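You operate a simulated robot arm through the tools that you are given. There is no shell and no other tool. Be economical: measure what you need, move in short steps, check, and stop when the job is done.

You run a simulated two-armed robot. Do the job below in one go: nothing can be reset, and whatever is moved stays where it is left.

Task
Brush glaze over the bare patch on the disc in the yellow ring.
Fine: hold the jar while you unscrew and close its lid, and put the brush back. Set down upright: glaze brush. A coat counts when it lies all over at full strength: go over it till it gets no stronger.

The check looks at the end state, three seconds after you hand in, the way a careful person would. Anything else that was tipped, shoved, dropped, spilled or broken makes it a failure. A push-on lid holds only when it is set on centred and level and pressed home; a screw cap is set on level and turned clockwise until tight.

Robot
Two 6-joint arms with two-finger parallel grippers on one trunk, on a base that drives. Base frame: it is fixed to the floor where the robot stands at the start and does not move with it; the origin is under the middle of the robot, x ahead of it, y to its left, z up. Readings come in cm, rad, newtons and seconds.
The left shoulder is at the start at [6, 18.7, 124.7], the right one opposite. With the tool pointing down near the work surface each hand reaches from about 10 to 32 cm from the robot's upright axis, wherever it stands, measured 20 degrees to its own side. Places, roughly: disc insulator (16x16x8 cm) [30, -30, 50]; glaze brush (2x2x15 cm) [60, -10, 100]; step of the glazing bench [60, -50, 90]. Payload 1.57 kg a hand.
The tool frame of a hand sits at the grasp point between the pads (the TCP): z along the fingers, y along the line on which they close. The tips reach 3 cm beyond it. Largest opening 11 cm; finger width 2.4, thickness 1.2; the body of the gripper, 4.8 by 11.2 cm, starts 7.8 cm behind the TCP.
Orientation is that of the tool frame in the base frame, as a unit quaternion [x, y, z, w]. With the fingers straight down and closing along the base's y, the tool's x points along the base's -x, its y along +y and its z along -z.

Tools
- The arms move only by the tool servo_tool. It takes "left_motion", "right_motion" or both (then of equal length, played together; a hand with none holds still); each is a list that holds one entry, the list of rows, each a list of 7 numbers: the shift along the base's x, y, z in cm, then the turn, a rotation vector about the base's x, y, z in rad, then the closure, from 0 (fully open) to 1 (shut). In form: [[[dx, dy, dz, wx, wy, wz, hand], ...]]. A call has 1 to 20 rows; each row shifts and turns the commanded pose from where the row before left it. Each row takes 0.2 s and may step no farther than 5 cm and 0.15 rad from the row before; otherwise, or with a gripper value out of range, the whole call is refused. A pose out of reach is approached as far as the arm can. The call stops where the force on the tool passes 90 N (or 10 N more than at its start, if that is more) or the arm is blocked; 0.2 s more then pass. The fingers move at their own pace (about 15.3 cm/s each) and stop on an object; they squeeze with about 29 N. The grip force told is the motor's: it shows also when the fingers shut on nothing. Time passes only in rows, and 0.2 s behind the last, so rows that do not move let the fingers close. The reply holds the time, the measured pose of the TCP, the force on the tool along the base axes, the opening and the grip force, in the units named above and with some noise, with the torque about the TCP (base axes, N m) and any sound that the robot's microphone picked up.
- Cameras (640 x 400 px; columns grow to the right, rows downward): "scene" is now at [0.81, -1.95, 178.11]; the picture's right is [-0.27, -0.96, 0.00], its down [-0.79, 0.22, -0.57] and it looks along [0.55, -0.16, -0.82] (base axes); focal length 258 px, centre (320, 200). "left" rides on the left gripper at [7, -1.6, -14.1] in its tool frame; the picture's right is [0.23, 0.97, 0.00], its down [-0.86, 0.20, -0.48] and it looks along [-0.47, 0.11, 0.88] (tool axes); focal length 222 px, centre (320, 200). "right" rides on the right gripper at [7, 1.6, -14.1] in its tool frame; the picture's right is [-0.23, 0.97, 0.00], its down [-0.86, -0.20, -0.48] and it looks along [-0.47, -0.11, 0.88] (tool axes); focal length 222 px, centre (320, 200). There is no depth. A picture from a camera that has moved, and an enlarged one, comes with that camera's place and axes in the base frame and with its lens.
- grab_frame(camera): a new picture of that camera. It takes no simulated time.
- slide_trunk(by): slides the trunk up (or, below 0, down) by that many cm; the arms and the scene camera ride with it, the base frame stays. It gives what a move gives, with no picture.
- steer(legs): drives the robot by 1 to 6 legs, each [ahead, left, turn to the left] in cm, cm and rad, along the robot's own axes; the way and the turn of a leg run together, so that a leg with both is an arc; at most 150 cm and 3.142 rad a leg. The arms and the cameras ride along, it lands a little off, and it stops where it bumps. It gives what a move gives.
- turn_head(pan, tilt): turns the head with the scene camera to pan (to the left, within 1.501 rad either way) and tilt (down, from -0.506 to 1.204), counted from straight ahead of the robot. It gives what a move gives.
- inspect(camera, box): a new picture of the part [left, top, right, bottom] of that camera's present view, enlarged. It takes no simulated time.
- finish_job(): hands the job in; it is judged then, once.

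Work in short steps. Places have to be worked out from the pictures, the camera data and where the tool is seen: move nearer, look again, correct. Check each grasp and each placing, and mend what went wrong. You have 120 turns and 88 pictures in all, those below and enlarged ones among them. Open the grippers and draw the arms clear of the work before you hand the job in, unless the task says otherwise; then end with one line.

The tools are called after ">>>" as name(argument=value, ...) on one line, values as JSON. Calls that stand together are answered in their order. servo_tool: Moves the arms, as the interface text tells. Its arguments: {"type":"object","properties":{"left_motion":{"type":"array","items":{"type":"array","items":{"type":"array","items":{"type":"number"}}}},"right_motion":{"type":"array","items":{"type":"array","items":{"type":"array","items":{"type":"number"}}}}},"required":[]} The other tools are called the same way: slide_trunk (by) slides the trunk up or down; steer (legs) drives the base; turn_head (pan, tilt) turns the head that bears the scene camera; grab_frame (camera) takes a picture; inspect (camera, box) takes an enlarged picture of a part of a camera's view; finish_job () hands the job in.

At the start:

```text
clock: 0.0
left_tcp_pos: [42.85, 19.08, 131.08]
left_tool_rot: [-0.001, 1.0, 0.0, 0.0]
left_ft_force: [0.2, 0.1, -0.6]
left_ft_torque: [-0.04, 0.02, 0.02]
left_grip_width: 10.99
left_grip_force: 0.1
right_tcp_pos: [38.82, -11.79, 139.24]
right_tool_rot: [0.001, 1.0, 0.001, 0.0]
right_ft_force: [0.4, 0.6, 0.3]
right_ft_torque: [0.02, -0.03, 0.02]
right_grip_width: 11.01
right_grip_force: 0.0
trunk travel left (down, up): [-87.5, 11.5]
robot x, y, heading: [0.28, 0.24, 0.003]
head pan, tilt: [-0.278, 0.96]
```

scene: 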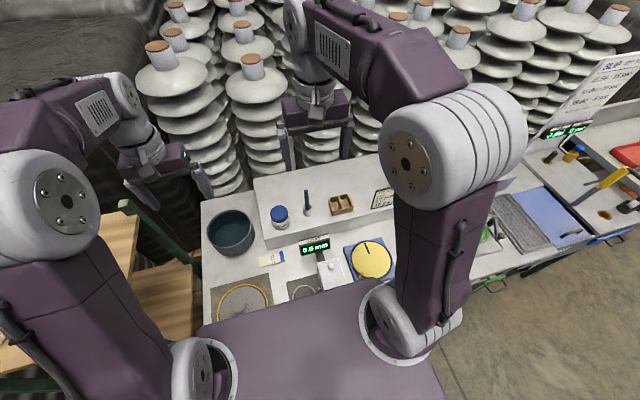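
right: 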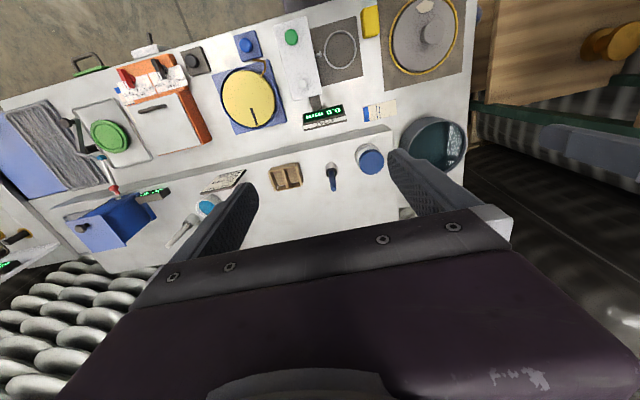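
left: 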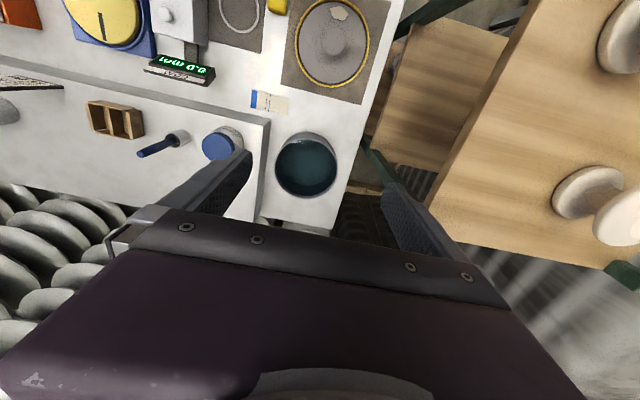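

The pictures show a bench with a disc in a yellow ring at about [29, 17, 85], a brush in a holder, and a blue-lidded jar on the step. I'll look closer at these before moving.

>>> inspect(camera="left", box=[80, 0, 400, 200])

>>> inspect(camera="right", box=[200, 0, 480, 200])

>>> inspect(camera="scene", box=[190, 160, 430, 320])

```text
2.00 times, centred on (240, 100) of left
camera zoom: at [35.82, 17.3, 145.11], right [-0.23, 0.97, 0.0], down [0.86, 0.2, 0.48], along [0.47, 0.11, -0.88], focal length 444 px, centre (480, 400)
```

zoom: 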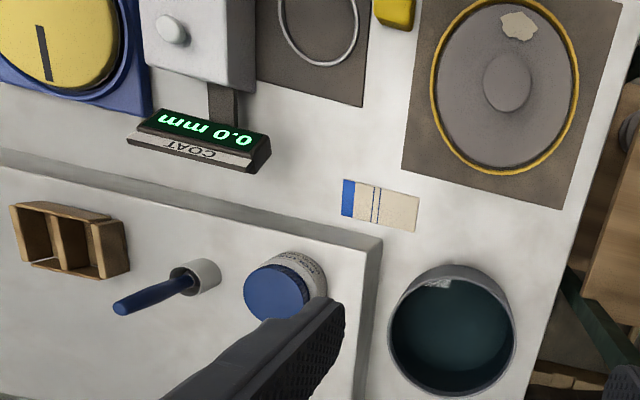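

```text
2.00 times, centred on (340, 100) of right
camera zoom: at [31.87, -10.16, 153.34], right [0.23, 0.97, 0.0], down [0.86, -0.2, 0.48], along [0.47, -0.11, -0.88], focal length 444 px, centre (280, 400)
```

zoom: 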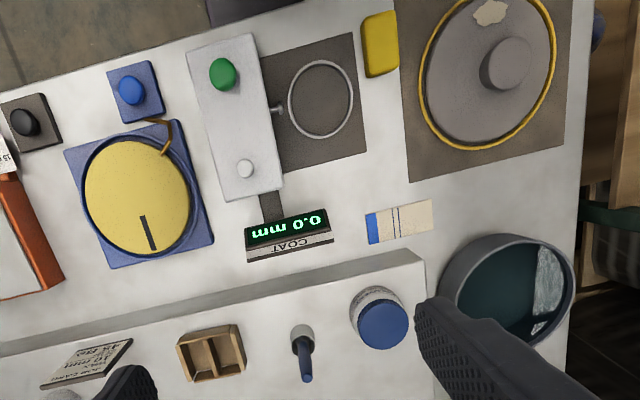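

```text
2.50 times, centred on (310, 240) of scene
camera zoom: at [0.81, -1.95, 178.11], right [-0.27, -0.96, 0.0], down [-0.79, 0.22, -0.57], along [0.55, -0.16, -0.82], focal length 646 px, centre (345, 100)
```

zoom: 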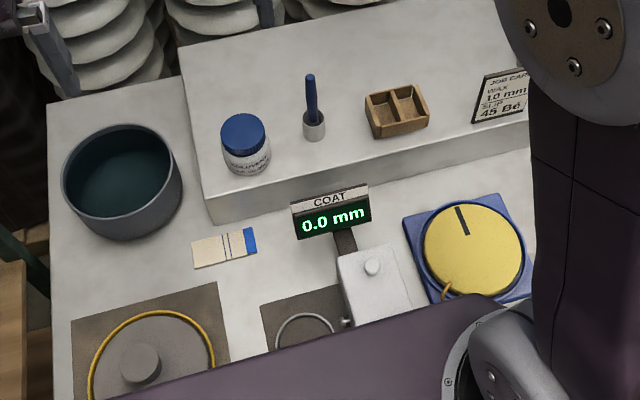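

Jar lid top triangulates to about [54, -1.4, 96] and the brush to about [55.7, -12.3], z 90–105. The disc hub is at about [28.2, 18.6, 86.7]. Next I read the jar label and job card and check the disc close up.

>>> inspect(camera="scene", box=[260, 195, 324, 235])

>>> inspect(camera="left", box=[270, 0, 398, 80])

```text
10.00 times, centred on (292, 215) of scene
camera zoom: at [0.81, -1.95, 178.11], right [-0.27, -0.96, 0.0], down [-0.79, 0.22, -0.57], along [0.55, -0.16, -0.82], focal length 2585 px, centre (600, 50)
```

zoom: 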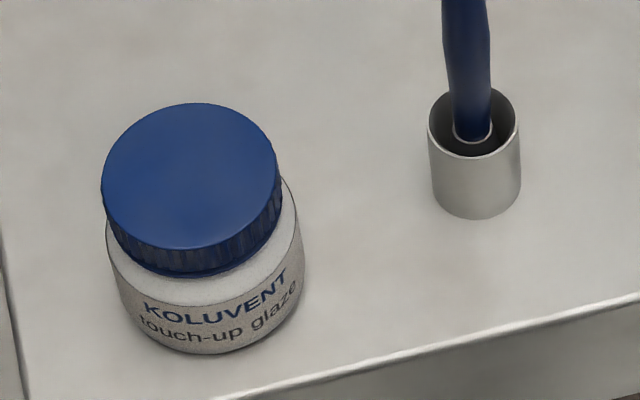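

```text
5.00 times, centred on (334, 40) of left
camera zoom: at [35.82, 17.3, 145.11], right [-0.23, 0.97, 0.0], down [0.86, 0.2, 0.48], along [0.47, 0.11, -0.88], focal length 1111 px, centre (250, 1000)
```

zoom: 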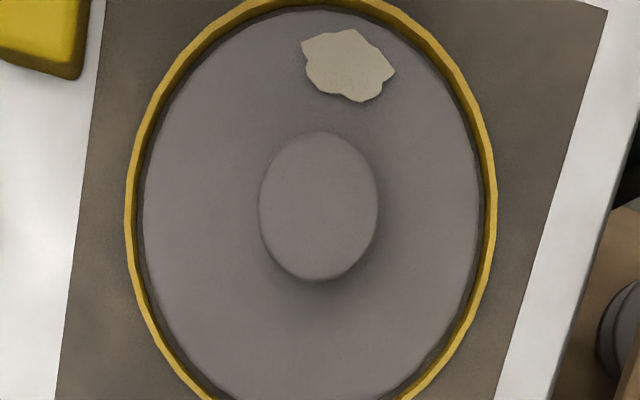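

The jar reads "touch-up glaze", about 7 cm across on the step (z≈89). I'll bring the left hand around so it points to -y, nearly level with its camera on top, to the left of the jar.

>>> servo_tool(left_motion=[[[0.6, 0.3, -1, 0, 0, 0.1428, 0], [0.6, 0.3, -1, 0, 0, 0.1428, 0], [0.6, 0.3, -1, 0, 0, 0.1428, 0], [0.6, 0.3, -1, 0, 0, 0.1428, 0], [0.6, 0.3, -1, 0, 0, 0.1428, 0], [0.6, 0.3, -1, 0, 0, 0.1428, 0], [0.6, 0.3, -1, 0, 0, 0.1428, 0], [0.6, 0.3, -1, 0, 0, 0.1428, 0], [0.6, 0.3, -1, 0, 0, 0.1428, 0], [0.6, 0.3, -1, 0, 0, 0.1428, 0], [0.6, 0.3, -1, 0, 0, 0.1428, 0], [0.5, -0.5, -1, -0.1411, 0, 0, 0], [0.5, -0.5, -1, -0.1411, 0, 0, 0], [0.5, -0.5, -1, -0.1411, 0, 0, 0], [0.5, -0.5, -1, -0.1411, 0, 0, 0], [0.5, -0.5, -1, -0.1411, 0, 0, 0], [0.5, -0.5, -1, -0.1411, 0, 0, 0], [0.5, -0.5, -1, -0.1411, 0, 0, 0], [0.5, -0.5, -1, -0.1411, 0, 0, 0], [0.5, -0.5, -1, -0.1411, 0, 0, 0]]])

```text
clock: 4.4
left_tcp_pos: [55.07, 17.25, 113.62]
left_tool_rot: [-0.555, 0.599, -0.425, -0.39]
left_ft_force: [1.0, -0.5, -0.5]
left_ft_torque: [0.02, -0.01, 0.04]
left_grip_width: 11.01
left_grip_force: 0.1
left hand out of reach, approached as far as the arm can: row 20
right_tcp_pos: [39.89, -12.34, 138.91]
right_tool_rot: [0.006, 1.0, 0.001, -0.003]
right_ft_force: [-1.0, 0.8, -0.6]
right_ft_torque: [-0.01, -0.04, 0.0]
right_grip_width: 10.99
right_grip_force: 0.2
trunk travel left (down, up): [-87.5, 11.5]
robot x, y, heading: [0.9, 0.12, -0.017]
head pan, tilt: [-0.278, 0.96]
stopped in row 20 (left hand): the arm was blocked; the commanded pose is now the measured one
```

The last row ended out of reach and blocked; I look at where the arm is.

>>> grab_frame(camera="scene")

>>> grab_frame(camera="left")

>>> grab_frame(camera="right")

```text
79 pictures are left
camera scene: at [2.23, -1.88, 177.88], right [-0.29, -0.96, 0.0], down [-0.79, 0.24, -0.57], along [0.55, -0.16, -0.82], focal length 258 px, centre (320, 200)
```

scene: 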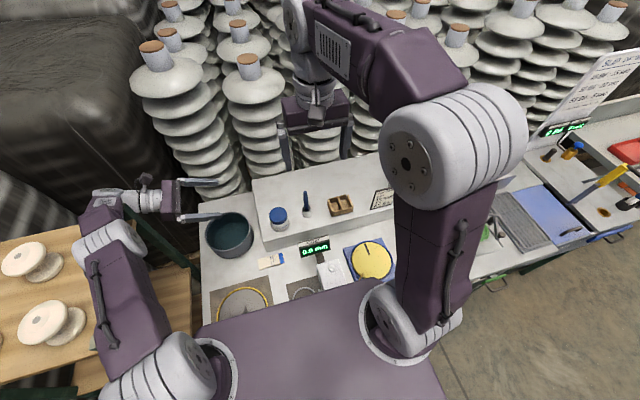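

```text
78 pictures are left
camera left: at [55.99, 28.1, 124.95], right [-0.99, -0.05, 0.14], down [-0.13, 0.74, -0.66], along [-0.07, -0.67, -0.74], focal length 222 px, centre (320, 200)
```

left: 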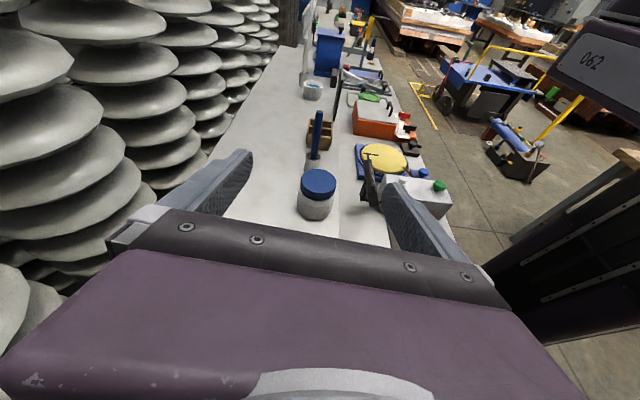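

```text
77 pictures are left
camera right: at [33.03, -10.48, 152.96], right [0.24, 0.97, 0.0], down [0.85, -0.21, 0.47], along [0.46, -0.11, -0.88], focal length 222 px, centre (320, 200)
```

right: 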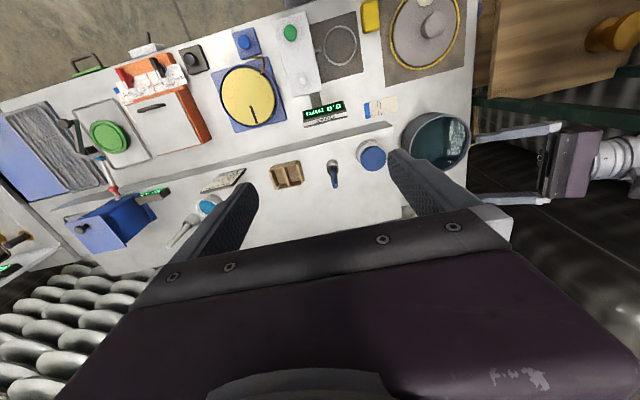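

The hand is left of the jar, nearly level (19° down). I move it down and toward the jar, levelling the roll, to a standoff at about y=9.

>>> servo_tool(left_motion=[[[-0.1, -1.5, -1, 0, 0.0085, 0, 0], [-0.1, -1.5, -1, 0, 0.0085, 0, 0], [-0.1, -1.0, -2, 0, 0.0085, 0, 0], [-0.1, -1, -2, 0, 0.0085, 0, 0], [-0.1, -0.9, -2, 0, 0.0085, 0, 0], [-0.1, -0.7, -2, 0, 0.0085, 0, 0], [-0.1, -0.7, -2, 0, 0.0085, 0, 0], [-0.1, -0.5, -2, 0, 0.0085, 0, 0], [-0.1, -0.5, -2, 0, 0.0085, 0, 0], [0, 0, -2, 0, 0, 0, 0]]])

>>> grab_frame(camera="left")

```text
clock: 5.7
left_tcp_pos: [57.84, 13.91, 112.36]
left_tool_rot: [-0.545, 0.626, -0.449, -0.331]
left_ft_force: [1.0, 1.6, 2.5]
left_ft_torque: [0.19, 0.02, -0.04]
left_grip_width: 11.0
left_grip_force: 0.1
left hand out of reach, approached as far as the arm can: row 6
right_tcp_pos: [38.94, -11.82, 138.89]
right_tool_rot: [0.004, 1.0, 0.0, 0.001]
right_ft_force: [-0.2, -0.6, 0.3]
right_ft_torque: [0.04, 0.02, -0.04]
right_grip_width: 11.01
right_grip_force: 0.0
trunk travel left (down, up): [-87.5, 11.5]
robot x, y, heading: [0.13, 0.59, -0.014]
head pan, tilt: [-0.278, 0.96]
stopped in row 6 (left hand): the arm was blocked; the commanded pose is now the measured one
```

```text
76 pictures are left
camera left: at [56.98, 24.2, 124.3], right [-1.0, -0.08, 0.01], down [-0.07, 0.77, -0.63], along [0.05, -0.63, -0.78], focal length 222 px, centre (320, 200)
```

left: 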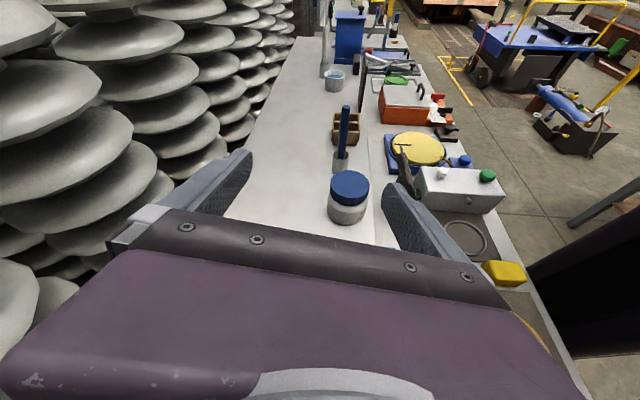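

The level pose can't go lower with the shoulder this high, so I lower the trunk 12 cm, keeping the hands clear of objects.

>>> slide_trunk(by=-12)

>>> grab_frame(camera="scene")

```text
clock: 6.9
left_tcp_pos: [60.39, 14.03, 111.85]
left_tool_rot: [-0.509, 0.672, -0.476, -0.25]
left_ft_force: [0.0, 0.6, 0.4]
left_ft_torque: [-0.05, 0.01, 0.02]
left_grip_width: 11.0
left_grip_force: 0.0
right_tcp_pos: [38.26, -12.71, 129.33]
right_tool_rot: [0.004, 1.0, 0.003, 0.003]
right_ft_force: [0.4, 0.6, -0.4]
right_ft_torque: [-0.03, -0.01, 0.04]
right_grip_width: 11.01
right_grip_force: 0.0
trunk travel left (down, up): [-77.6, 21.4]
robot x, y, heading: [0.8, 0.48, -0.01]
head pan, tilt: [-0.278, 0.96]
stopped: the arm was blocked; the commanded pose is now the measured one
```

```text
75 pictures are left
camera scene: at [0.02, -2.75, 167.92], right [-0.28, -0.96, -0.01], down [-0.78, 0.24, -0.58], along [0.56, -0.16, -0.82], focal length 258 px, centre (320, 200)
```

scene: 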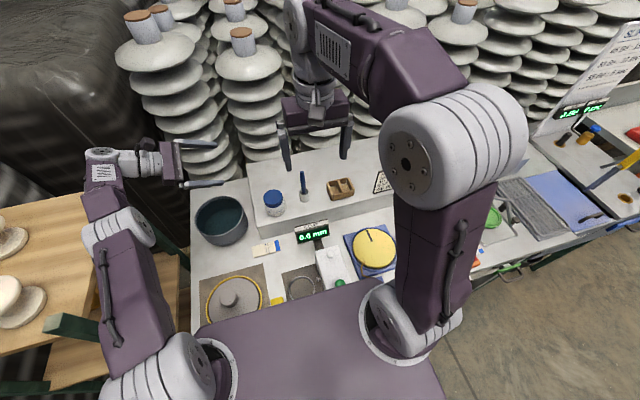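

The arm (probably the elbow, near the shelf) is against something, so this approach is bad. I raise the trunk again and back the left hand out.

>>> slide_trunk(by=10)

>>> servo_tool(left_motion=[[[-1.0, 0.3, 1, 0.1, 0, 0, 0], [-1.0, 0.3, 1, 0.1, 0, 0, 0], [-1.0, 0.3, 1, 0.1411, 0, 0, 0], [-1.0, 0.3, 1, 0.1411, 0, 0, 0], [-1.0, 0, 1, 0.1411, 0, 0, 0], [-1, 0, 1, 0.1411, 0, 0, 0], [-1, 0, 1, 0.1411, 0, 0, 0], [-1, 0, 1, 0.1411, 0, 0, 0], [-1, 0, 1, 0.1, 0, 0, 0]]])

```text
clock: 8.2
left_tcp_pos: [60.86, 14.91, 121.07]
left_tool_rot: [-0.514, 0.666, -0.474, -0.26]
left_ft_force: [0.0, -0.4, 0.7]
left_ft_torque: [0.0, 0.0, 0.05]
left_grip_width: 11.01
left_grip_force: 0.0
right_tcp_pos: [38.97, -11.87, 139.29]
right_tool_rot: [0.005, 1.0, 0.0, 0.001]
right_ft_force: [-0.5, -0.8, -0.1]
right_ft_torque: [0.05, 0.0, 0.0]
right_grip_width: 11.0
right_grip_force: 0.1
trunk travel left (down, up): [-87.6, 11.4]
robot x, y, heading: [0.49, 0.17, -0.012]
head pan, tilt: [-0.278, 0.96]
```

```text
clock: 10.2
left_tcp_pos: [51.88, 16.19, 130.0]
left_tool_rot: [-0.573, 0.817, -0.037, 0.062]
left_ft_force: [-0.2, 0.0, 0.0]
left_ft_torque: [-0.01, -0.02, 0.01]
left_grip_width: 11.0
left_grip_force: 0.1
right_tcp_pos: [38.99, -11.86, 139.33]
right_tool_rot: [0.004, 1.0, 0.0, 0.0]
right_ft_force: [-0.8, -0.8, 0.5]
right_ft_torque: [0.03, 0.0, 0.01]
right_grip_width: 10.99
right_grip_force: 0.1
trunk travel left (down, up): [-87.6, 11.4]
robot x, y, heading: [0.5, 0.55, -0.007]
head pan, tilt: [-0.278, 0.96]
```

Clear again. Now I yaw the left hand back to face ahead-right, so it can approach the jar from the front-left.

>>> servo_tool(left_motion=[[[-1.2, -0.4, 0, 0, 0, -0.148, 0], [-1.2, -0.4, 0, 0, 0, -0.148, 0], [-1.2, -0.4, 0, 0, 0, -0.148, 0], [-1.2, -0.4, 0, 0, 0, -0.148, 0], [-1.2, -0.4, 0, 0, 0, -0.148, 0], [-1.2, -0.4, 0, 0, 0, -0.148, 0], [-1.2, -0.4, 0, 0, 0, -0.148, 0], [-1.2, -0.4, 0, 0, 0, -0.148, 0], [-1.2, -0.4, 0, 0, 0, -0.148, 0], [-1.2, -0.4, 0, 0, 0, -0.148, 0], [-1.2, -0.4, 0, 0, 0, -0.148, 0]]])

```text
clock: 12.6
left_tcp_pos: [38.75, 11.76, 130.01]
left_tool_rot: [0.203, 0.977, -0.07, 0.014]
left_ft_force: [0.3, -0.7, 0.6]
left_ft_torque: [-0.05, 0.02, 0.01]
left_grip_width: 11.01
left_grip_force: 0.0
right_tcp_pos: [39.03, -11.72, 139.47]
right_tool_rot: [0.004, 1.0, 0.0, 0.0]
right_ft_force: [0.2, -0.1, -0.3]
right_ft_torque: [-0.03, -0.04, 0.01]
right_grip_width: 10.98
right_grip_force: 0.1
trunk travel left (down, up): [-87.6, 11.4]
robot x, y, heading: [0.13, 0.65, -0.013]
head pan, tilt: [-0.278, 0.96]
```

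Now pitch the left hand up to point forward-right, 20° below level.

>>> servo_tool(left_motion=[[[0, 0, 0, 0.142, 0, 0, 0], [0.5, 0, -1, -0.0528, -0.1249, 0, 0], [0.5, 0, -1, -0.0528, -0.1249, 0, 0], [0.5, 0, -1, -0.0528, -0.1249, 0, 0], [0.5, 0, -1, -0.0528, -0.1249, 0, 0], [0.5, 0, -1, -0.0528, -0.1249, 0, 0], [0.5, 0, -1, -0.0528, -0.1249, 0, 0], [0.5, 0, -1, -0.0528, -0.1249, 0, 0], [0.5, 0, -1, -0.0528, -0.1249, 0, 0], [0.5, 0, -1, -0.0528, -0.1249, 0, 0]]])

>>> grab_frame(camera="scene")

>>> grab_frame(camera="left")

```text
clock: 14.8
left_tcp_pos: [46.85, 10.23, 123.17]
left_tool_rot: [0.193, 0.853, -0.13, 0.466]
left_ft_force: [-0.2, 0.0, -0.4]
left_ft_torque: [-0.03, 0.02, -0.01]
left_grip_width: 11.01
left_grip_force: 0.0
left hand out of reach, approached as far as the arm can: row 6, 7, 8, 9, 10
right_tcp_pos: [39.31, -11.72, 139.33]
right_tool_rot: [0.005, 1.0, 0.0, -0.001]
right_ft_force: [0.4, 0.5, -0.5]
right_ft_torque: [-0.02, 0.02, 0.0]
right_grip_width: 11.0
right_grip_force: 0.1
trunk travel left (down, up): [-87.6, 11.4]
robot x, y, heading: [0.27, 0.21, -0.006]
head pan, tilt: [-0.278, 0.96]
```

```text
74 pictures are left
camera scene: at [1.47, -1.45, 178.22], right [-0.28, -0.96, 0.0], down [-0.79, 0.23, -0.57], along [0.55, -0.16, -0.82], focal length 258 px, centre (320, 200)
```

scene: 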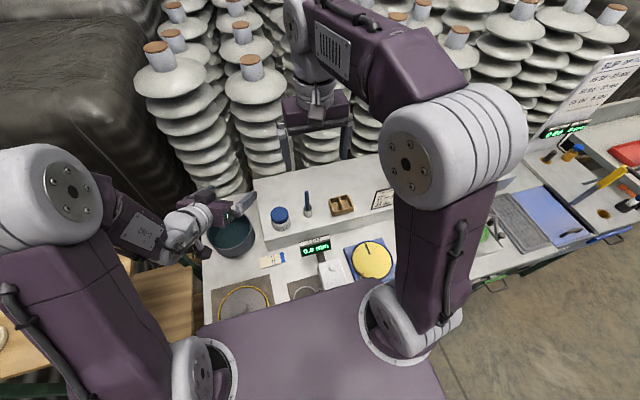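

```text
73 pictures are left
camera left: at [32.12, 15.92, 124.75], right [0.33, 0.91, -0.23], down [0.15, 0.19, 0.97], along [0.93, -0.36, -0.08], focal length 222 px, centre (320, 200)
```

left: 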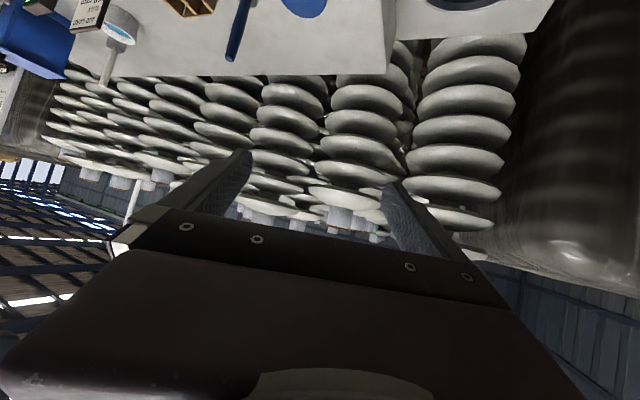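

The elbow-up pose is clear of the shelf; the hand points forward-right, 32° down. I lower the trunk 22 cm, which lets it get lower and more level.

>>> slide_trunk(by=-22)

>>> grab_frame(camera="scene")

>>> grab_frame(camera="left")

```text
clock: 17.1
left_tcp_pos: [46.64, 10.15, 101.14]
left_tool_rot: [0.195, 0.853, -0.131, 0.466]
left_ft_force: [-0.5, 0.1, -0.2]
left_ft_torque: [-0.01, 0.01, 0.0]
left_grip_width: 11.0
left_grip_force: 0.0
right_tcp_pos: [39.19, -11.73, 117.38]
right_tool_rot: [0.005, 1.0, 0.0, -0.001]
right_ft_force: [1.1, 0.3, 0.0]
right_ft_torque: [-0.02, 0.01, -0.02]
right_grip_width: 11.01
right_grip_force: 0.1
trunk travel left (down, up): [-65.6, 33.4]
robot x, y, heading: [0.5, 0.78, -0.009]
head pan, tilt: [-0.278, 0.96]
```

```text
72 pictures are left
camera scene: at [1.17, -1.52, 156.22], right [-0.28, -0.96, 0.0], down [-0.79, 0.23, -0.57], along [0.55, -0.16, -0.82], focal length 258 px, centre (320, 200)
```

scene: 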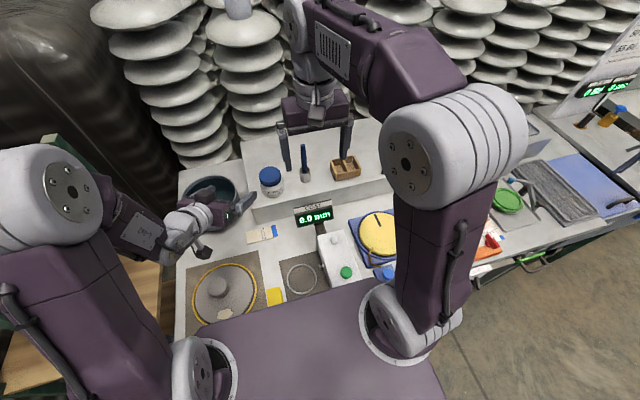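

```text
71 pictures are left
camera left: at [31.91, 15.85, 102.85], right [0.33, 0.91, -0.23], down [0.15, 0.19, 0.97], along [0.93, -0.36, -0.08], focal length 222 px, centre (320, 200)
```

left: 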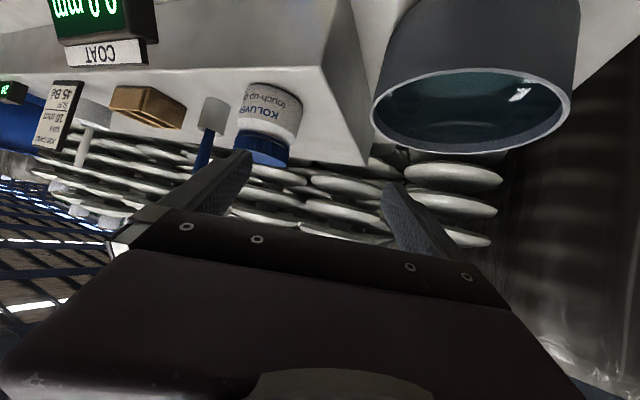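

The jar is confirmed at about [54, -1.7] with its body centred at z≈91. I move the left hand to a standoff in front of it along its heading, flattening the pitch a little.

>>> servo_tool(left_motion=[[[0, -1, -0.9, -0.0118, -0.022, 0, 0], [0, -1, -0.9, -0.0118, -0.022, 0, 0], [0, -1, -0.9, -0.0118, -0.022, 0, 0], [0, -1, -0.9, -0.0118, -0.022, 0, 0], [0, -1, -0.9, -0.0118, -0.022, 0, 0], [0, -1, -0.9, -0.0118, -0.022, 0, 0], [0, -1, -0.9, -0.0118, -0.022, 0, 0], [0, -1, -0.9, -0.0118, -0.022, 0, 0]]])

>>> grab_frame(camera="left")

>>> grab_frame(camera="scene")

```text
clock: 18.9
left_tcp_pos: [48.14, 4.88, 104.83]
left_tool_rot: [0.182, 0.803, -0.159, 0.544]
left_ft_force: [0.4, -0.5, 0.1]
left_ft_torque: [0.0, -0.01, -0.05]
left_grip_width: 11.0
left_grip_force: 0.1
left hand out of reach, approached as far as the arm can: row 1, 2, 3, 4, 5, 6, 7, 8
right_tcp_pos: [39.15, -11.77, 117.43]
right_tool_rot: [0.004, 1.0, -0.001, 0.0]
right_ft_force: [0.0, 0.6, 0.0]
right_ft_torque: [0.0, -0.03, 0.01]
right_grip_width: 11.0
right_grip_force: 0.1
trunk travel left (down, up): [-65.6, 33.4]
robot x, y, heading: [0.39, 0.14, -0.009]
head pan, tilt: [-0.278, 0.96]
```

```text
70 pictures are left
camera left: at [33.48, 10.6, 103.4], right [0.38, 0.89, -0.27], down [-0.01, 0.29, 0.96], along [0.93, -0.36, 0.12], focal length 222 px, centre (320, 200)
```

left: 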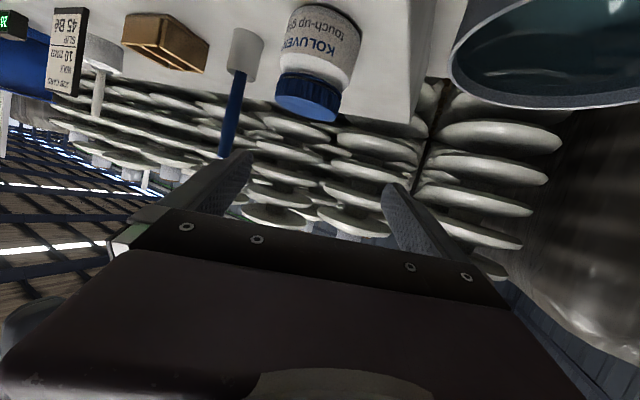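

```text
69 pictures are left
camera scene: at [1.16, -1.55, 156.22], right [-0.28, -0.96, 0.0], down [-0.79, 0.23, -0.57], along [0.55, -0.16, -0.82], focal length 258 px, centre (320, 200)
```

scene: 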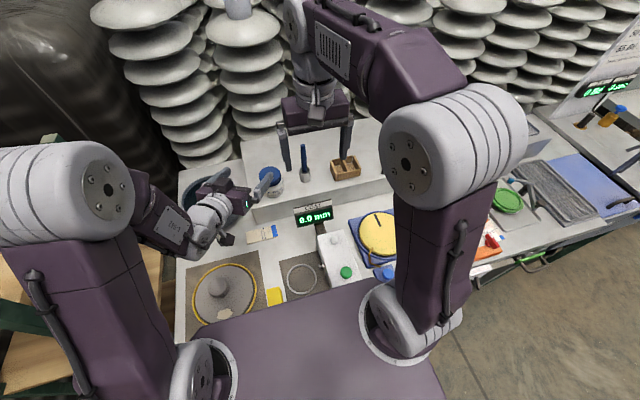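

The hand is now 21° down and well lined up on the jar, but its wrist limit keeps it at z≈105. Lowering the trunk 11 cm more brings the same pose to jar height.

>>> slide_trunk(by=-11)

>>> grab_frame(camera="left")

>>> grab_frame(camera="scene")

```text
clock: 20.4
left_tcp_pos: [48.2, 4.89, 93.7]
left_tool_rot: [0.181, 0.803, -0.159, 0.544]
left_ft_force: [-0.1, 0.1, 0.7]
left_ft_torque: [0.01, -0.01, 0.0]
left_grip_width: 10.99
left_grip_force: 0.1
right_tcp_pos: [38.93, -11.87, 106.48]
right_tool_rot: [0.004, 1.0, 0.0, 0.0]
right_ft_force: [0.2, -0.5, 0.1]
right_ft_torque: [0.0, -0.02, 0.02]
right_grip_width: 11.01
right_grip_force: 0.0
trunk travel left (down, up): [-54.6, 44.4]
robot x, y, heading: [0.4, 0.5, -0.008]
head pan, tilt: [-0.278, 0.96]
```

```text
68 pictures are left
camera left: at [33.47, 10.63, 92.39], right [0.38, 0.89, -0.27], down [-0.01, 0.29, 0.96], along [0.93, -0.36, 0.11], focal length 222 px, centre (320, 200)
```

left: 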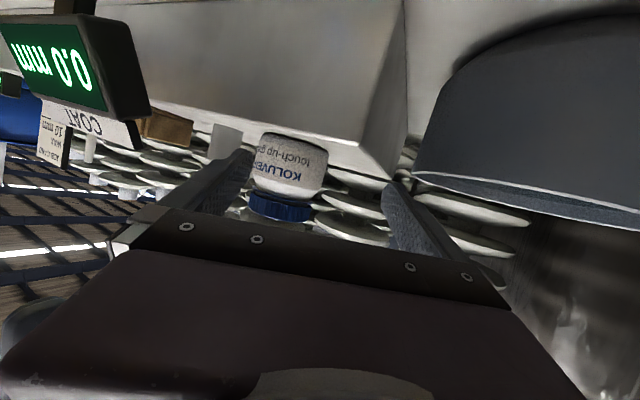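

```text
67 pictures are left
camera scene: at [1.16, -1.53, 145.22], right [-0.28, -0.96, 0.0], down [-0.79, 0.23, -0.57], along [0.55, -0.16, -0.82], focal length 258 px, centre (320, 200)
```

scene: 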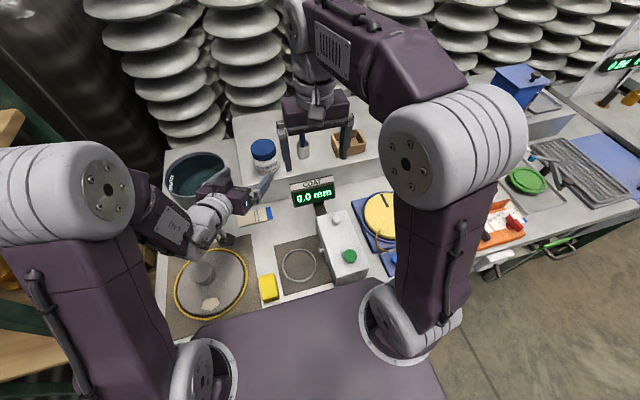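

Jar is 3 cm to the hand's right side (tool -y) and 8.3 cm ahead. I shift sideways first and see whether the command follows cleanly.

>>> servo_tool(left_motion=[[[-0.47, -0.88, 0, 0, 0, 0, 0], [-0.47, -0.88, 0, 0, 0, 0, 0], [-0.47, -0.88, 0, 0, 0, 0, 0]]])

>>> grab_frame(camera="left")

```text
clock: 21.1
left_tcp_pos: [47.65, 2.37, 94.27]
left_tool_rot: [0.18, 0.805, -0.163, 0.541]
left_ft_force: [0.0, 1.0, -0.4]
left_ft_torque: [0.02, 0.04, -0.01]
left_grip_width: 11.01
left_grip_force: 0.0
left hand out of reach, approached as far as the arm can: row 2, 3
right_tcp_pos: [39.08, -11.77, 106.45]
right_tool_rot: [0.005, 1.0, 0.0, 0.0]
right_ft_force: [0.2, 0.3, 0.0]
right_ft_torque: [0.02, 0.03, -0.01]
right_grip_width: 10.99
right_grip_force: 0.1
trunk travel left (down, up): [-54.6, 44.4]
robot x, y, heading: [0.54, 0.54, -0.005]
head pan, tilt: [-0.278, 0.96]
```

```text
66 pictures are left
camera left: at [32.84, 8.06, 93.02], right [0.38, 0.88, -0.28], down [0.0, 0.3, 0.95], along [0.93, -0.36, 0.11], focal length 222 px, centre (320, 200)
```

left: 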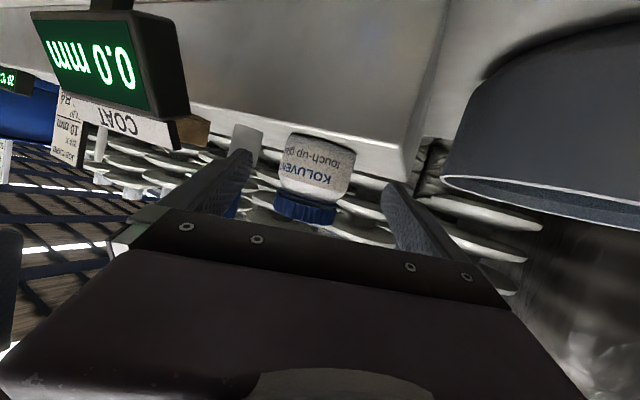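

Jar is now centred between the fingers. Advance 7.5 cm along the heading, sinking 2 cm.

>>> servo_tool(left_motion=[[[0.93, -0.53, -0.3, 0, 0, 0, 0], [0.93, -0.53, -0.3, 0, 0, 0, 0], [0.93, -0.53, -0.3, 0, 0, 0, 0], [0.93, -0.53, -0.3, 0, 0, 0, 0], [0.93, -0.53, -0.3, 0, 0, 0, 0], [0.93, -0.53, -0.3, 0, 0, 0, 0], [0.93, -0.53, -0.3, 0, 0, 0, 0]]])

>>> grab_frame(camera="left")

>>> inspect(camera="scene", box=[180, 100, 380, 225])

```text
clock: 22.8
left_tcp_pos: [54.23, -0.02, 92.61]
left_tool_rot: [0.184, 0.802, -0.162, 0.544]
left_ft_force: [-11.9, 5.5, 9.6]
left_ft_torque: [0.52, -0.15, 0.79]
left_grip_width: 10.96
left_grip_force: 0.1
left hand out of reach, approached as far as the arm can: row 2, 3, 6
right_tcp_pos: [38.92, -11.7, 106.5]
right_tool_rot: [0.005, 1.0, -0.001, 0.001]
right_ft_force: [-0.1, 0.4, 0.2]
right_ft_torque: [0.01, 0.01, -0.01]
right_grip_width: 11.0
right_grip_force: 0.0
trunk travel left (down, up): [-54.6, 44.4]
robot x, y, heading: [0.15, 0.37, -0.01]
head pan, tilt: [-0.278, 0.96]
```

```text
65 pictures are left
camera left: at [39.6, 5.66, 91.15], right [0.38, 0.88, -0.27], down [0.0, 0.29, 0.96], along [0.92, -0.36, 0.12], focal length 222 px, centre (320, 200)
```

left: 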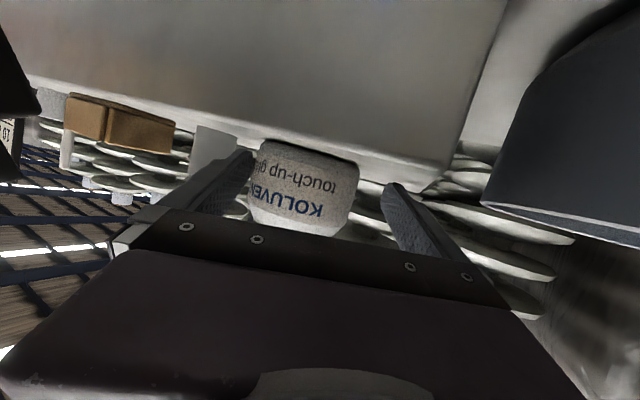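

```text
3.20 times, centred on (280, 162) of scene
camera zoom: at [0.98, -1.47, 145.23], right [-0.28, -0.96, 0.0], down [-0.79, 0.23, -0.57], along [0.55, -0.16, -0.82], focal length 827 px, centre (448, 320)
```

zoom: 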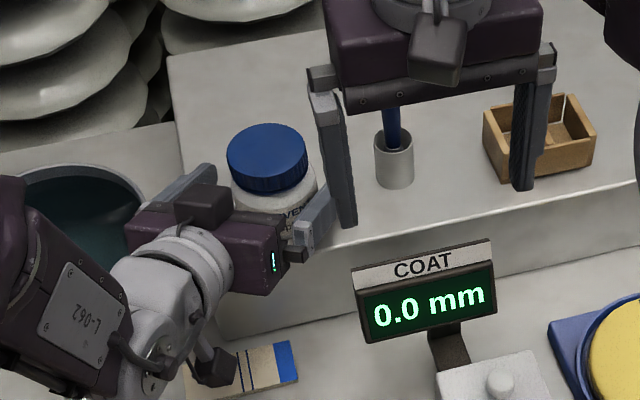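

Some contact force (up and back) – fingertips likely graze the step. I raise 1 cm and shift 1 cm to centre on the jar.

>>> servo_tool(left_motion=[[[0, 0, 0.6, 0, 0, 0, 0], [-0.23, -0.44, 0.2, 0, 0, 0, 0], [-0.23, -0.44, 0, 0, 0, 0, 0], [0, 0, 0, 0, 0, 0, 0]]])

>>> inspect(camera="left", box=[180, 100, 420, 250])

```text
clock: 23.8
left_tcp_pos: [54.34, -0.29, 93.28]
left_tool_rot: [0.183, 0.803, -0.162, 0.543]
left_ft_force: [-0.1, 0.4, 0.6]
left_ft_torque: [0.02, -0.03, 0.03]
left_grip_width: 10.98
left_grip_force: 0.1
left hand out of reach, approached as far as the arm can: row 2, 3
right_tcp_pos: [39.19, -11.7, 106.49]
right_tool_rot: [0.004, 1.0, 0.0, 0.0]
right_ft_force: [-0.7, -0.3, -0.3]
right_ft_torque: [0.0, -0.01, 0.02]
right_grip_width: 11.01
right_grip_force: 0.0
trunk travel left (down, up): [-54.6, 44.4]
robot x, y, heading: [0.05, 0.39, -0.009]
head pan, tilt: [-0.278, 0.96]
```

```text
2.67 times, centred on (300, 175) of left
camera zoom: at [39.66, 5.51, 91.93], right [0.38, 0.88, -0.27], down [0.0, 0.29, 0.96], along [0.92, -0.36, 0.11], focal length 592 px, centre (373, 267)
```

zoom: 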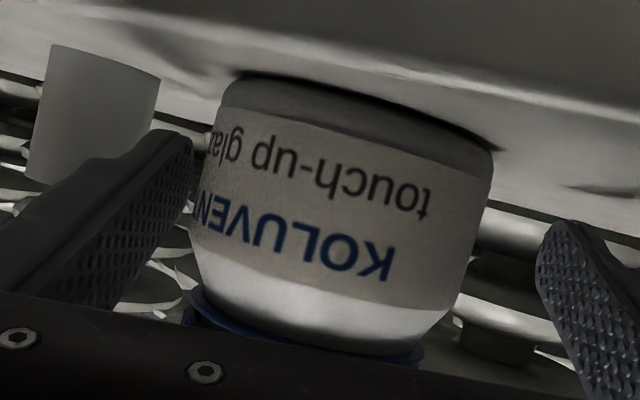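

No contact now, but the sideways shift was limited by the wrist. I relax the pitch slightly (nose down 0.06) and shift again.

>>> servo_tool(left_motion=[[[0, 0, 0.2, 0.028, 0.053, 0, 0], [-0.15, -0.25, 0, 0.01, 0.02, 0, 0], [-0.15, -0.25, 0, 0, 0, 0, 0], [0, 0, 0, 0, 0, 0, 0]]])

>>> inspect(camera="left", box=[180, 100, 420, 250])

```text
clock: 24.8
left_tcp_pos: [54.02, -0.71, 93.44]
left_tool_rot: [0.187, 0.825, -0.152, 0.51]
left_ft_force: [0.3, 0.6, 0.6]
left_ft_torque: [-0.01, 0.01, -0.01]
left_grip_width: 11.02
left_grip_force: 0.0
right_tcp_pos: [39.15, -11.66, 106.44]
right_tool_rot: [0.004, 1.0, 0.0, 0.0]
right_ft_force: [0.4, 0.3, 0.6]
right_ft_torque: [-0.01, -0.01, 0.05]
right_grip_width: 11.0
right_grip_force: 0.1
trunk travel left (down, up): [-54.6, 44.4]
robot x, y, heading: [0.34, 0.63, -0.004]
head pan, tilt: [-0.278, 0.96]
```

```text
2.67 times, centred on (300, 175) of left
camera zoom: at [39.32, 4.97, 93.43], right [0.36, 0.9, -0.26], down [0.07, 0.26, 0.96], along [0.93, -0.36, 0.03], focal length 592 px, centre (373, 267)
```

zoom: 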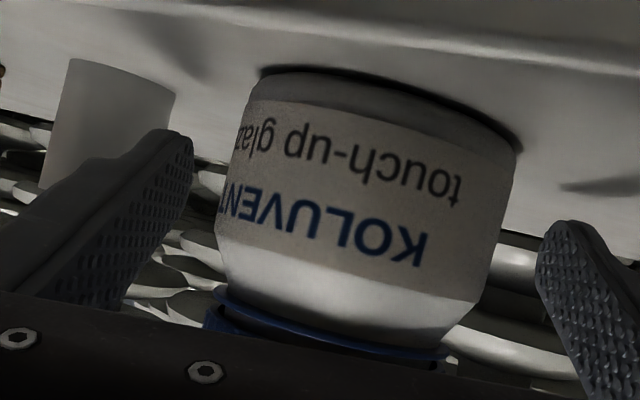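

Now centred. I lower 0.3 cm and close the left hand gently on the jar.

>>> servo_tool(left_motion=[[[0, 0, -0.3, 0, 0, 0, 0], [0, 0, 0, 0, 0, 0, 0.1], [0, 0, 0, 0, 0, 0, 0.2], [0, 0, 0, 0, 0, 0, 0.3], [0, 0, 0, 0, 0, 0, 0.4], [0, 0, 0, 0, 0, 0, 0.5], [0, 0, 0, 0, 0, 0, 0.6]]])

>>> grab_frame(camera="left")

>>> inspect(camera="scene", box=[180, 100, 380, 225])

```text
clock: 26.4
left_tcp_pos: [54.14, -0.73, 93.32]
left_tool_rot: [0.187, 0.825, -0.152, 0.511]
left_ft_force: [1.5, 0.7, 1.1]
left_ft_torque: [0.11, -0.08, 0.01]
left_grip_width: 7.22
left_grip_force: 29.0
right_tcp_pos: [39.11, -11.73, 106.46]
right_tool_rot: [0.004, 1.0, 0.0, 0.001]
right_ft_force: [-0.6, 0.9, 0.1]
right_ft_torque: [0.01, -0.01, 0.01]
right_grip_width: 11.01
right_grip_force: 0.0
trunk travel left (down, up): [-54.6, 44.4]
robot x, y, heading: [0.13, 0.34, -0.007]
head pan, tilt: [-0.278, 0.96]
```

```text
61 pictures are left
camera left: at [39.35, 5.01, 93.15], right [0.36, 0.9, -0.26], down [0.07, 0.26, 0.96], along [0.93, -0.36, 0.03], focal length 222 px, centre (320, 200)
```

left: 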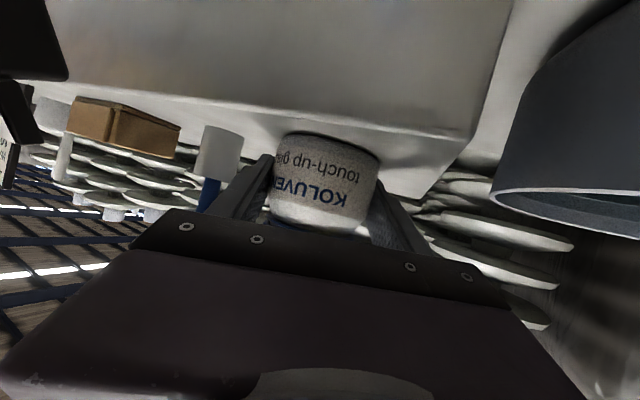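

```text
3.20 times, centred on (280, 162) of scene
camera zoom: at [1.18, -1.52, 145.22], right [-0.28, -0.96, 0.0], down [-0.79, 0.23, -0.57], along [0.55, -0.16, -0.82], focal length 827 px, centre (448, 320)
```

zoom: 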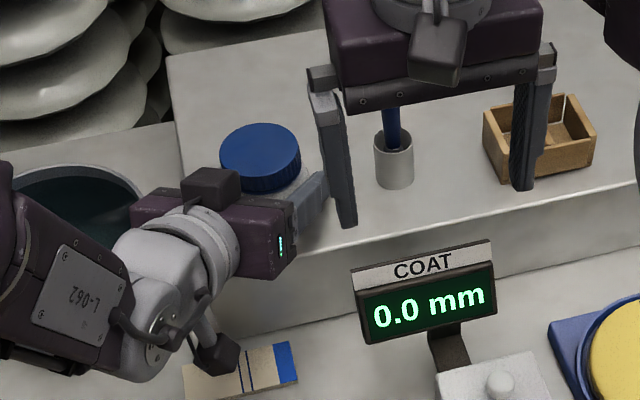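

Jar is firmly held (7.2 cm). Lid centre is now about [54.8, -0.8], top 96.3. I bring the right hand up and over it, yawed about +61° so its fingers sit between the left fingers.

>>> servo_tool(right_motion=[[[0.5, 0.2, 1.5, 0, 0, 0.13, 0], [1.5, 1, 1.5, 0, 0, 0.13, 0], [2.3, 1.6, 1.5, 0, 0, 0.13, 0], [2.3, 1.6, 1.0, 0, 0, 0.13, 0], [2.3, 1.6, 0, 0, 0, 0.13, 0.22], [2.3, 1.6, 0, 0, 0, 0.13, 0.22], [2.3, 1.6, 0, 0, 0, 0.13, 0.22], [1.8, 1.7, -0.5, 0, 0, 0.13, 0.22], [0, 0, -1, 0, 0, 0, 0.22]]])

>>> grab_frame(camera="right")

>>> grab_frame(camera="scene")

```text
clock: 28.4
left_tcp_pos: [54.1, -0.75, 93.23]
left_tool_rot: [0.187, 0.825, -0.152, 0.511]
left_ft_force: [-2.1, 0.9, 2.5]
left_ft_torque: [0.13, -0.06, 0.08]
left_grip_width: 7.17
left_grip_force: 29.3
right_tcp_pos: [48.81, -2.65, 106.07]
right_tool_rot: [-0.494, 0.87, 0.0, 0.001]
right_ft_force: [-0.6, -0.4, 0.4]
right_ft_torque: [-0.02, 0.01, 0.0]
right_grip_width: 8.58
right_grip_force: 0.1
right hand out of reach, approached as far as the arm can: row 5, 6, 7, 8
trunk travel left (down, up): [-54.6, 44.4]
robot x, y, heading: [0.05, 0.49, -0.008]
head pan, tilt: [-0.278, 0.96]
```

```text
59 pictures are left
camera right: at [43.75, -7.8, 120.11], right [-0.72, 0.69, 0.0], down [0.61, 0.63, 0.48], along [0.33, 0.35, -0.88], focal length 222 px, centre (320, 200)
```

right: 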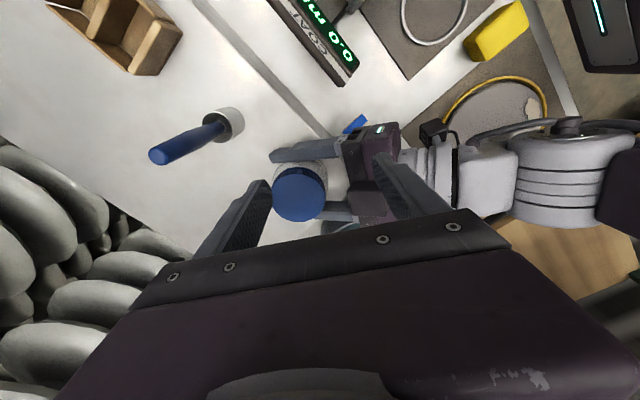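

```text
58 pictures are left
camera scene: at [1.06, -1.56, 145.21], right [-0.28, -0.96, 0.0], down [-0.79, 0.23, -0.57], along [0.55, -0.16, -0.82], focal length 258 px, centre (320, 200)
```

scene: 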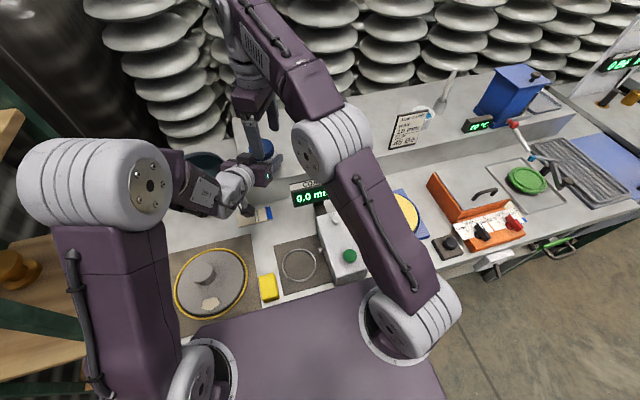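

The right arm is near full stretch at this height; lower should extend its reach. I lower the command toward z≈103 and see whether it comes over the lid.

>>> servo_tool(right_motion=[[[0, 0, -1.5, 0, 0, 0, 0.22], [0, 0, -1.5, 0, 0, 0, 0.22], [0, 0, -1.5, 0, 0, 0, 0.22], [0, 0, -1.5, 0, 0, 0, 0.22], [0, 0, -1, 0, 0, 0, 0.22]]])

```text
clock: 29.1
left_tcp_pos: [53.54, -0.57, 92.51]
left_tool_rot: [0.195, 0.828, -0.147, 0.504]
left_ft_force: [-2.9, 0.6, -0.6]
left_ft_torque: [0.49, -2.22, -0.13]
left_grip_width: 7.13
left_grip_force: 28.9
right_tcp_pos: [48.59, -2.74, 103.13]
right_tool_rot: [-0.494, 0.869, 0.0, 0.01]
right_ft_force: [-1.4, -1.0, 20.1]
right_ft_torque: [0.31, 1.1, 0.11]
right_grip_width: 8.68
right_grip_force: 0.7
trunk travel left (down, up): [-54.6, 44.4]
robot x, y, heading: [-0.02, 0.22, -0.012]
head pan, tilt: [-0.278, 0.96]
stopped in row 3 (right hand): the force on the tool passed its limit (the readings are from after the stop); the commanded pose is now the measured one
```

The right finger came down on the left gripper because x wasn't reached. I lift right away and check the left hold.

>>> servo_tool(right_motion=[[[0, 0, 1.5, 0, 0, 0, 0.22], [0, 0, 1.5, 0, 0, 0, 0.22], [0, 0, 0, 0, 0, 0, 0.22]]])

>>> inspect(camera="left", box=[180, 100, 420, 250])

>>> grab_frame(camera="right")

```text
clock: 29.9
left_tcp_pos: [53.75, -0.57, 92.53]
left_tool_rot: [0.193, 0.828, -0.148, 0.504]
left_ft_force: [0.6, -0.6, 16.1]
left_ft_torque: [0.53, -0.22, 0.02]
left_grip_width: 7.13
left_grip_force: 29.1
right_tcp_pos: [48.45, -2.77, 105.9]
right_tool_rot: [-0.493, 0.87, 0.0, 0.008]
right_ft_force: [0.1, 0.3, 0.2]
right_ft_torque: [0.01, 0.01, 0.0]
right_grip_width: 8.59
right_grip_force: 0.2
trunk travel left (down, up): [-54.6, 44.4]
robot x, y, heading: [0.54, 0.49, -0.008]
head pan, tilt: [-0.278, 0.96]
```

```text
2.67 times, centred on (300, 175) of left
camera zoom: at [39.03, 5.25, 92.78], right [0.36, 0.9, -0.25], down [0.08, 0.24, 0.97], along [0.93, -0.37, 0.02], focal length 592 px, centre (373, 267)
```

zoom: 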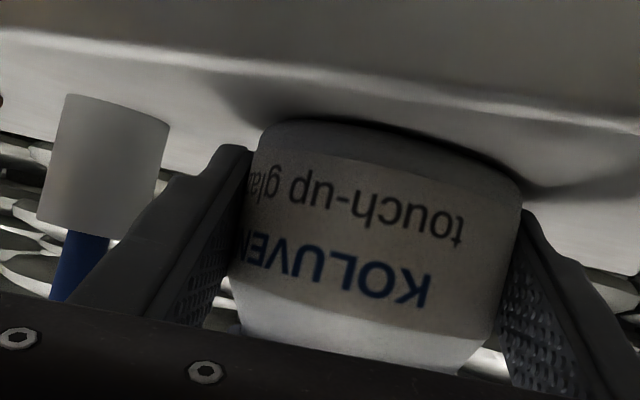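

```text
56 pictures are left
camera right: at [43.37, -7.95, 119.8], right [-0.72, 0.69, 0.0], down [0.6, 0.63, 0.49], along [0.34, 0.35, -0.87], focal length 222 px, centre (320, 200)
```

right: 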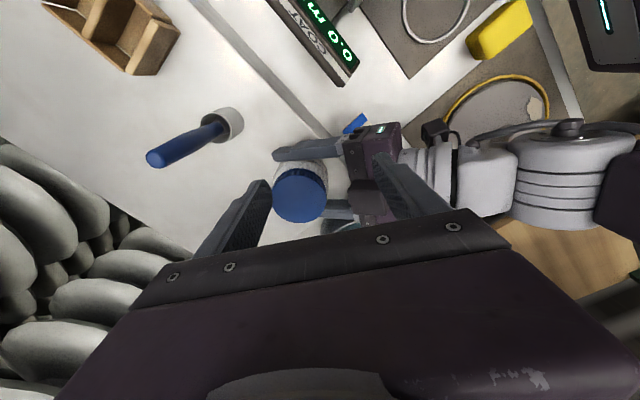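

Left got pressed down ~0.7 cm but still holds the jar. I'll lift the jar a few cm and bring it ~6 cm nearer, where the right hand can reach it from above.

>>> servo_tool(left_motion=[[[0, 0, 0.7, 0, 0, 0, 0.6], [0, 0, 0.9, 0, 0, 0, 0.6], [0, 0, 0.9, 0, 0, 0, 0.6], [-1, 0.3, 0.2, 0, 0, 0, 0.6], [-1, 0.3, 0, 0, 0, 0, 0.6], [-1, 0.4, 0, 0, 0, 0, 0.6], [-1, 0.4, 0, 0, 0, 0, 0.6], [-1, 0.4, 0, 0, 0, 0, 0.6], [-1, 0.4, 0, 0, 0, 0, 0.6], [0, 0, 0, 0, 0, 0, 0.6]]])

>>> grab_frame(camera="right")

>>> grab_frame(camera="left")

```text
clock: 32.1
left_tcp_pos: [47.88, 1.61, 95.1]
left_tool_rot: [0.193, 0.83, -0.147, 0.502]
left_ft_force: [0.4, -0.2, -2.9]
left_ft_torque: [-0.02, 0.02, -0.01]
left_grip_width: 7.11
left_grip_force: 29.2
right_tcp_pos: [48.62, -2.72, 105.77]
right_tool_rot: [-0.493, 0.87, 0.001, 0.007]
right_ft_force: [-0.2, 0.2, 0.2]
right_ft_torque: [-0.01, 0.03, -0.01]
right_grip_width: 8.57
right_grip_force: 0.0
trunk travel left (down, up): [-54.6, 44.4]
robot x, y, heading: [0.49, 0.52, -0.005]
head pan, tilt: [-0.278, 0.96]
```

```text
55 pictures are left
camera right: at [43.6, -7.94, 119.69], right [-0.72, 0.69, 0.0], down [0.6, 0.63, 0.49], along [0.34, 0.35, -0.87], focal length 222 px, centre (320, 200)
```

right: 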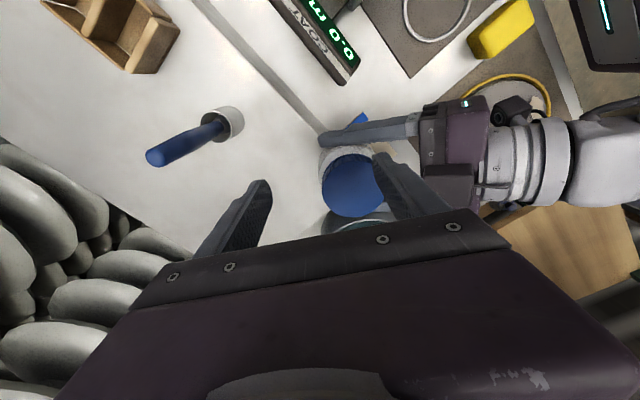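

```text
54 pictures are left
camera left: at [33.14, 7.49, 95.28], right [0.36, 0.9, -0.25], down [0.08, 0.24, 0.97], along [0.93, -0.37, 0.01], focal length 222 px, centre (320, 200)
```

left: 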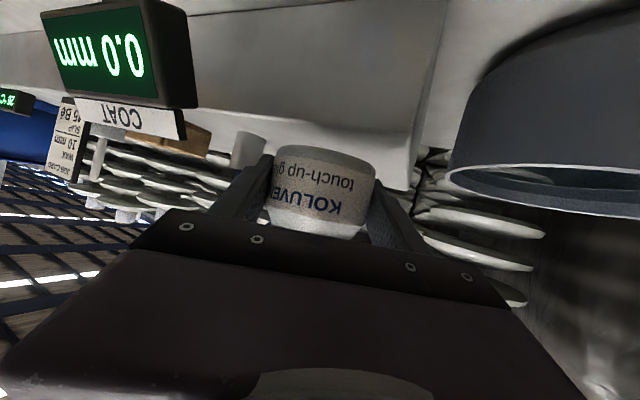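

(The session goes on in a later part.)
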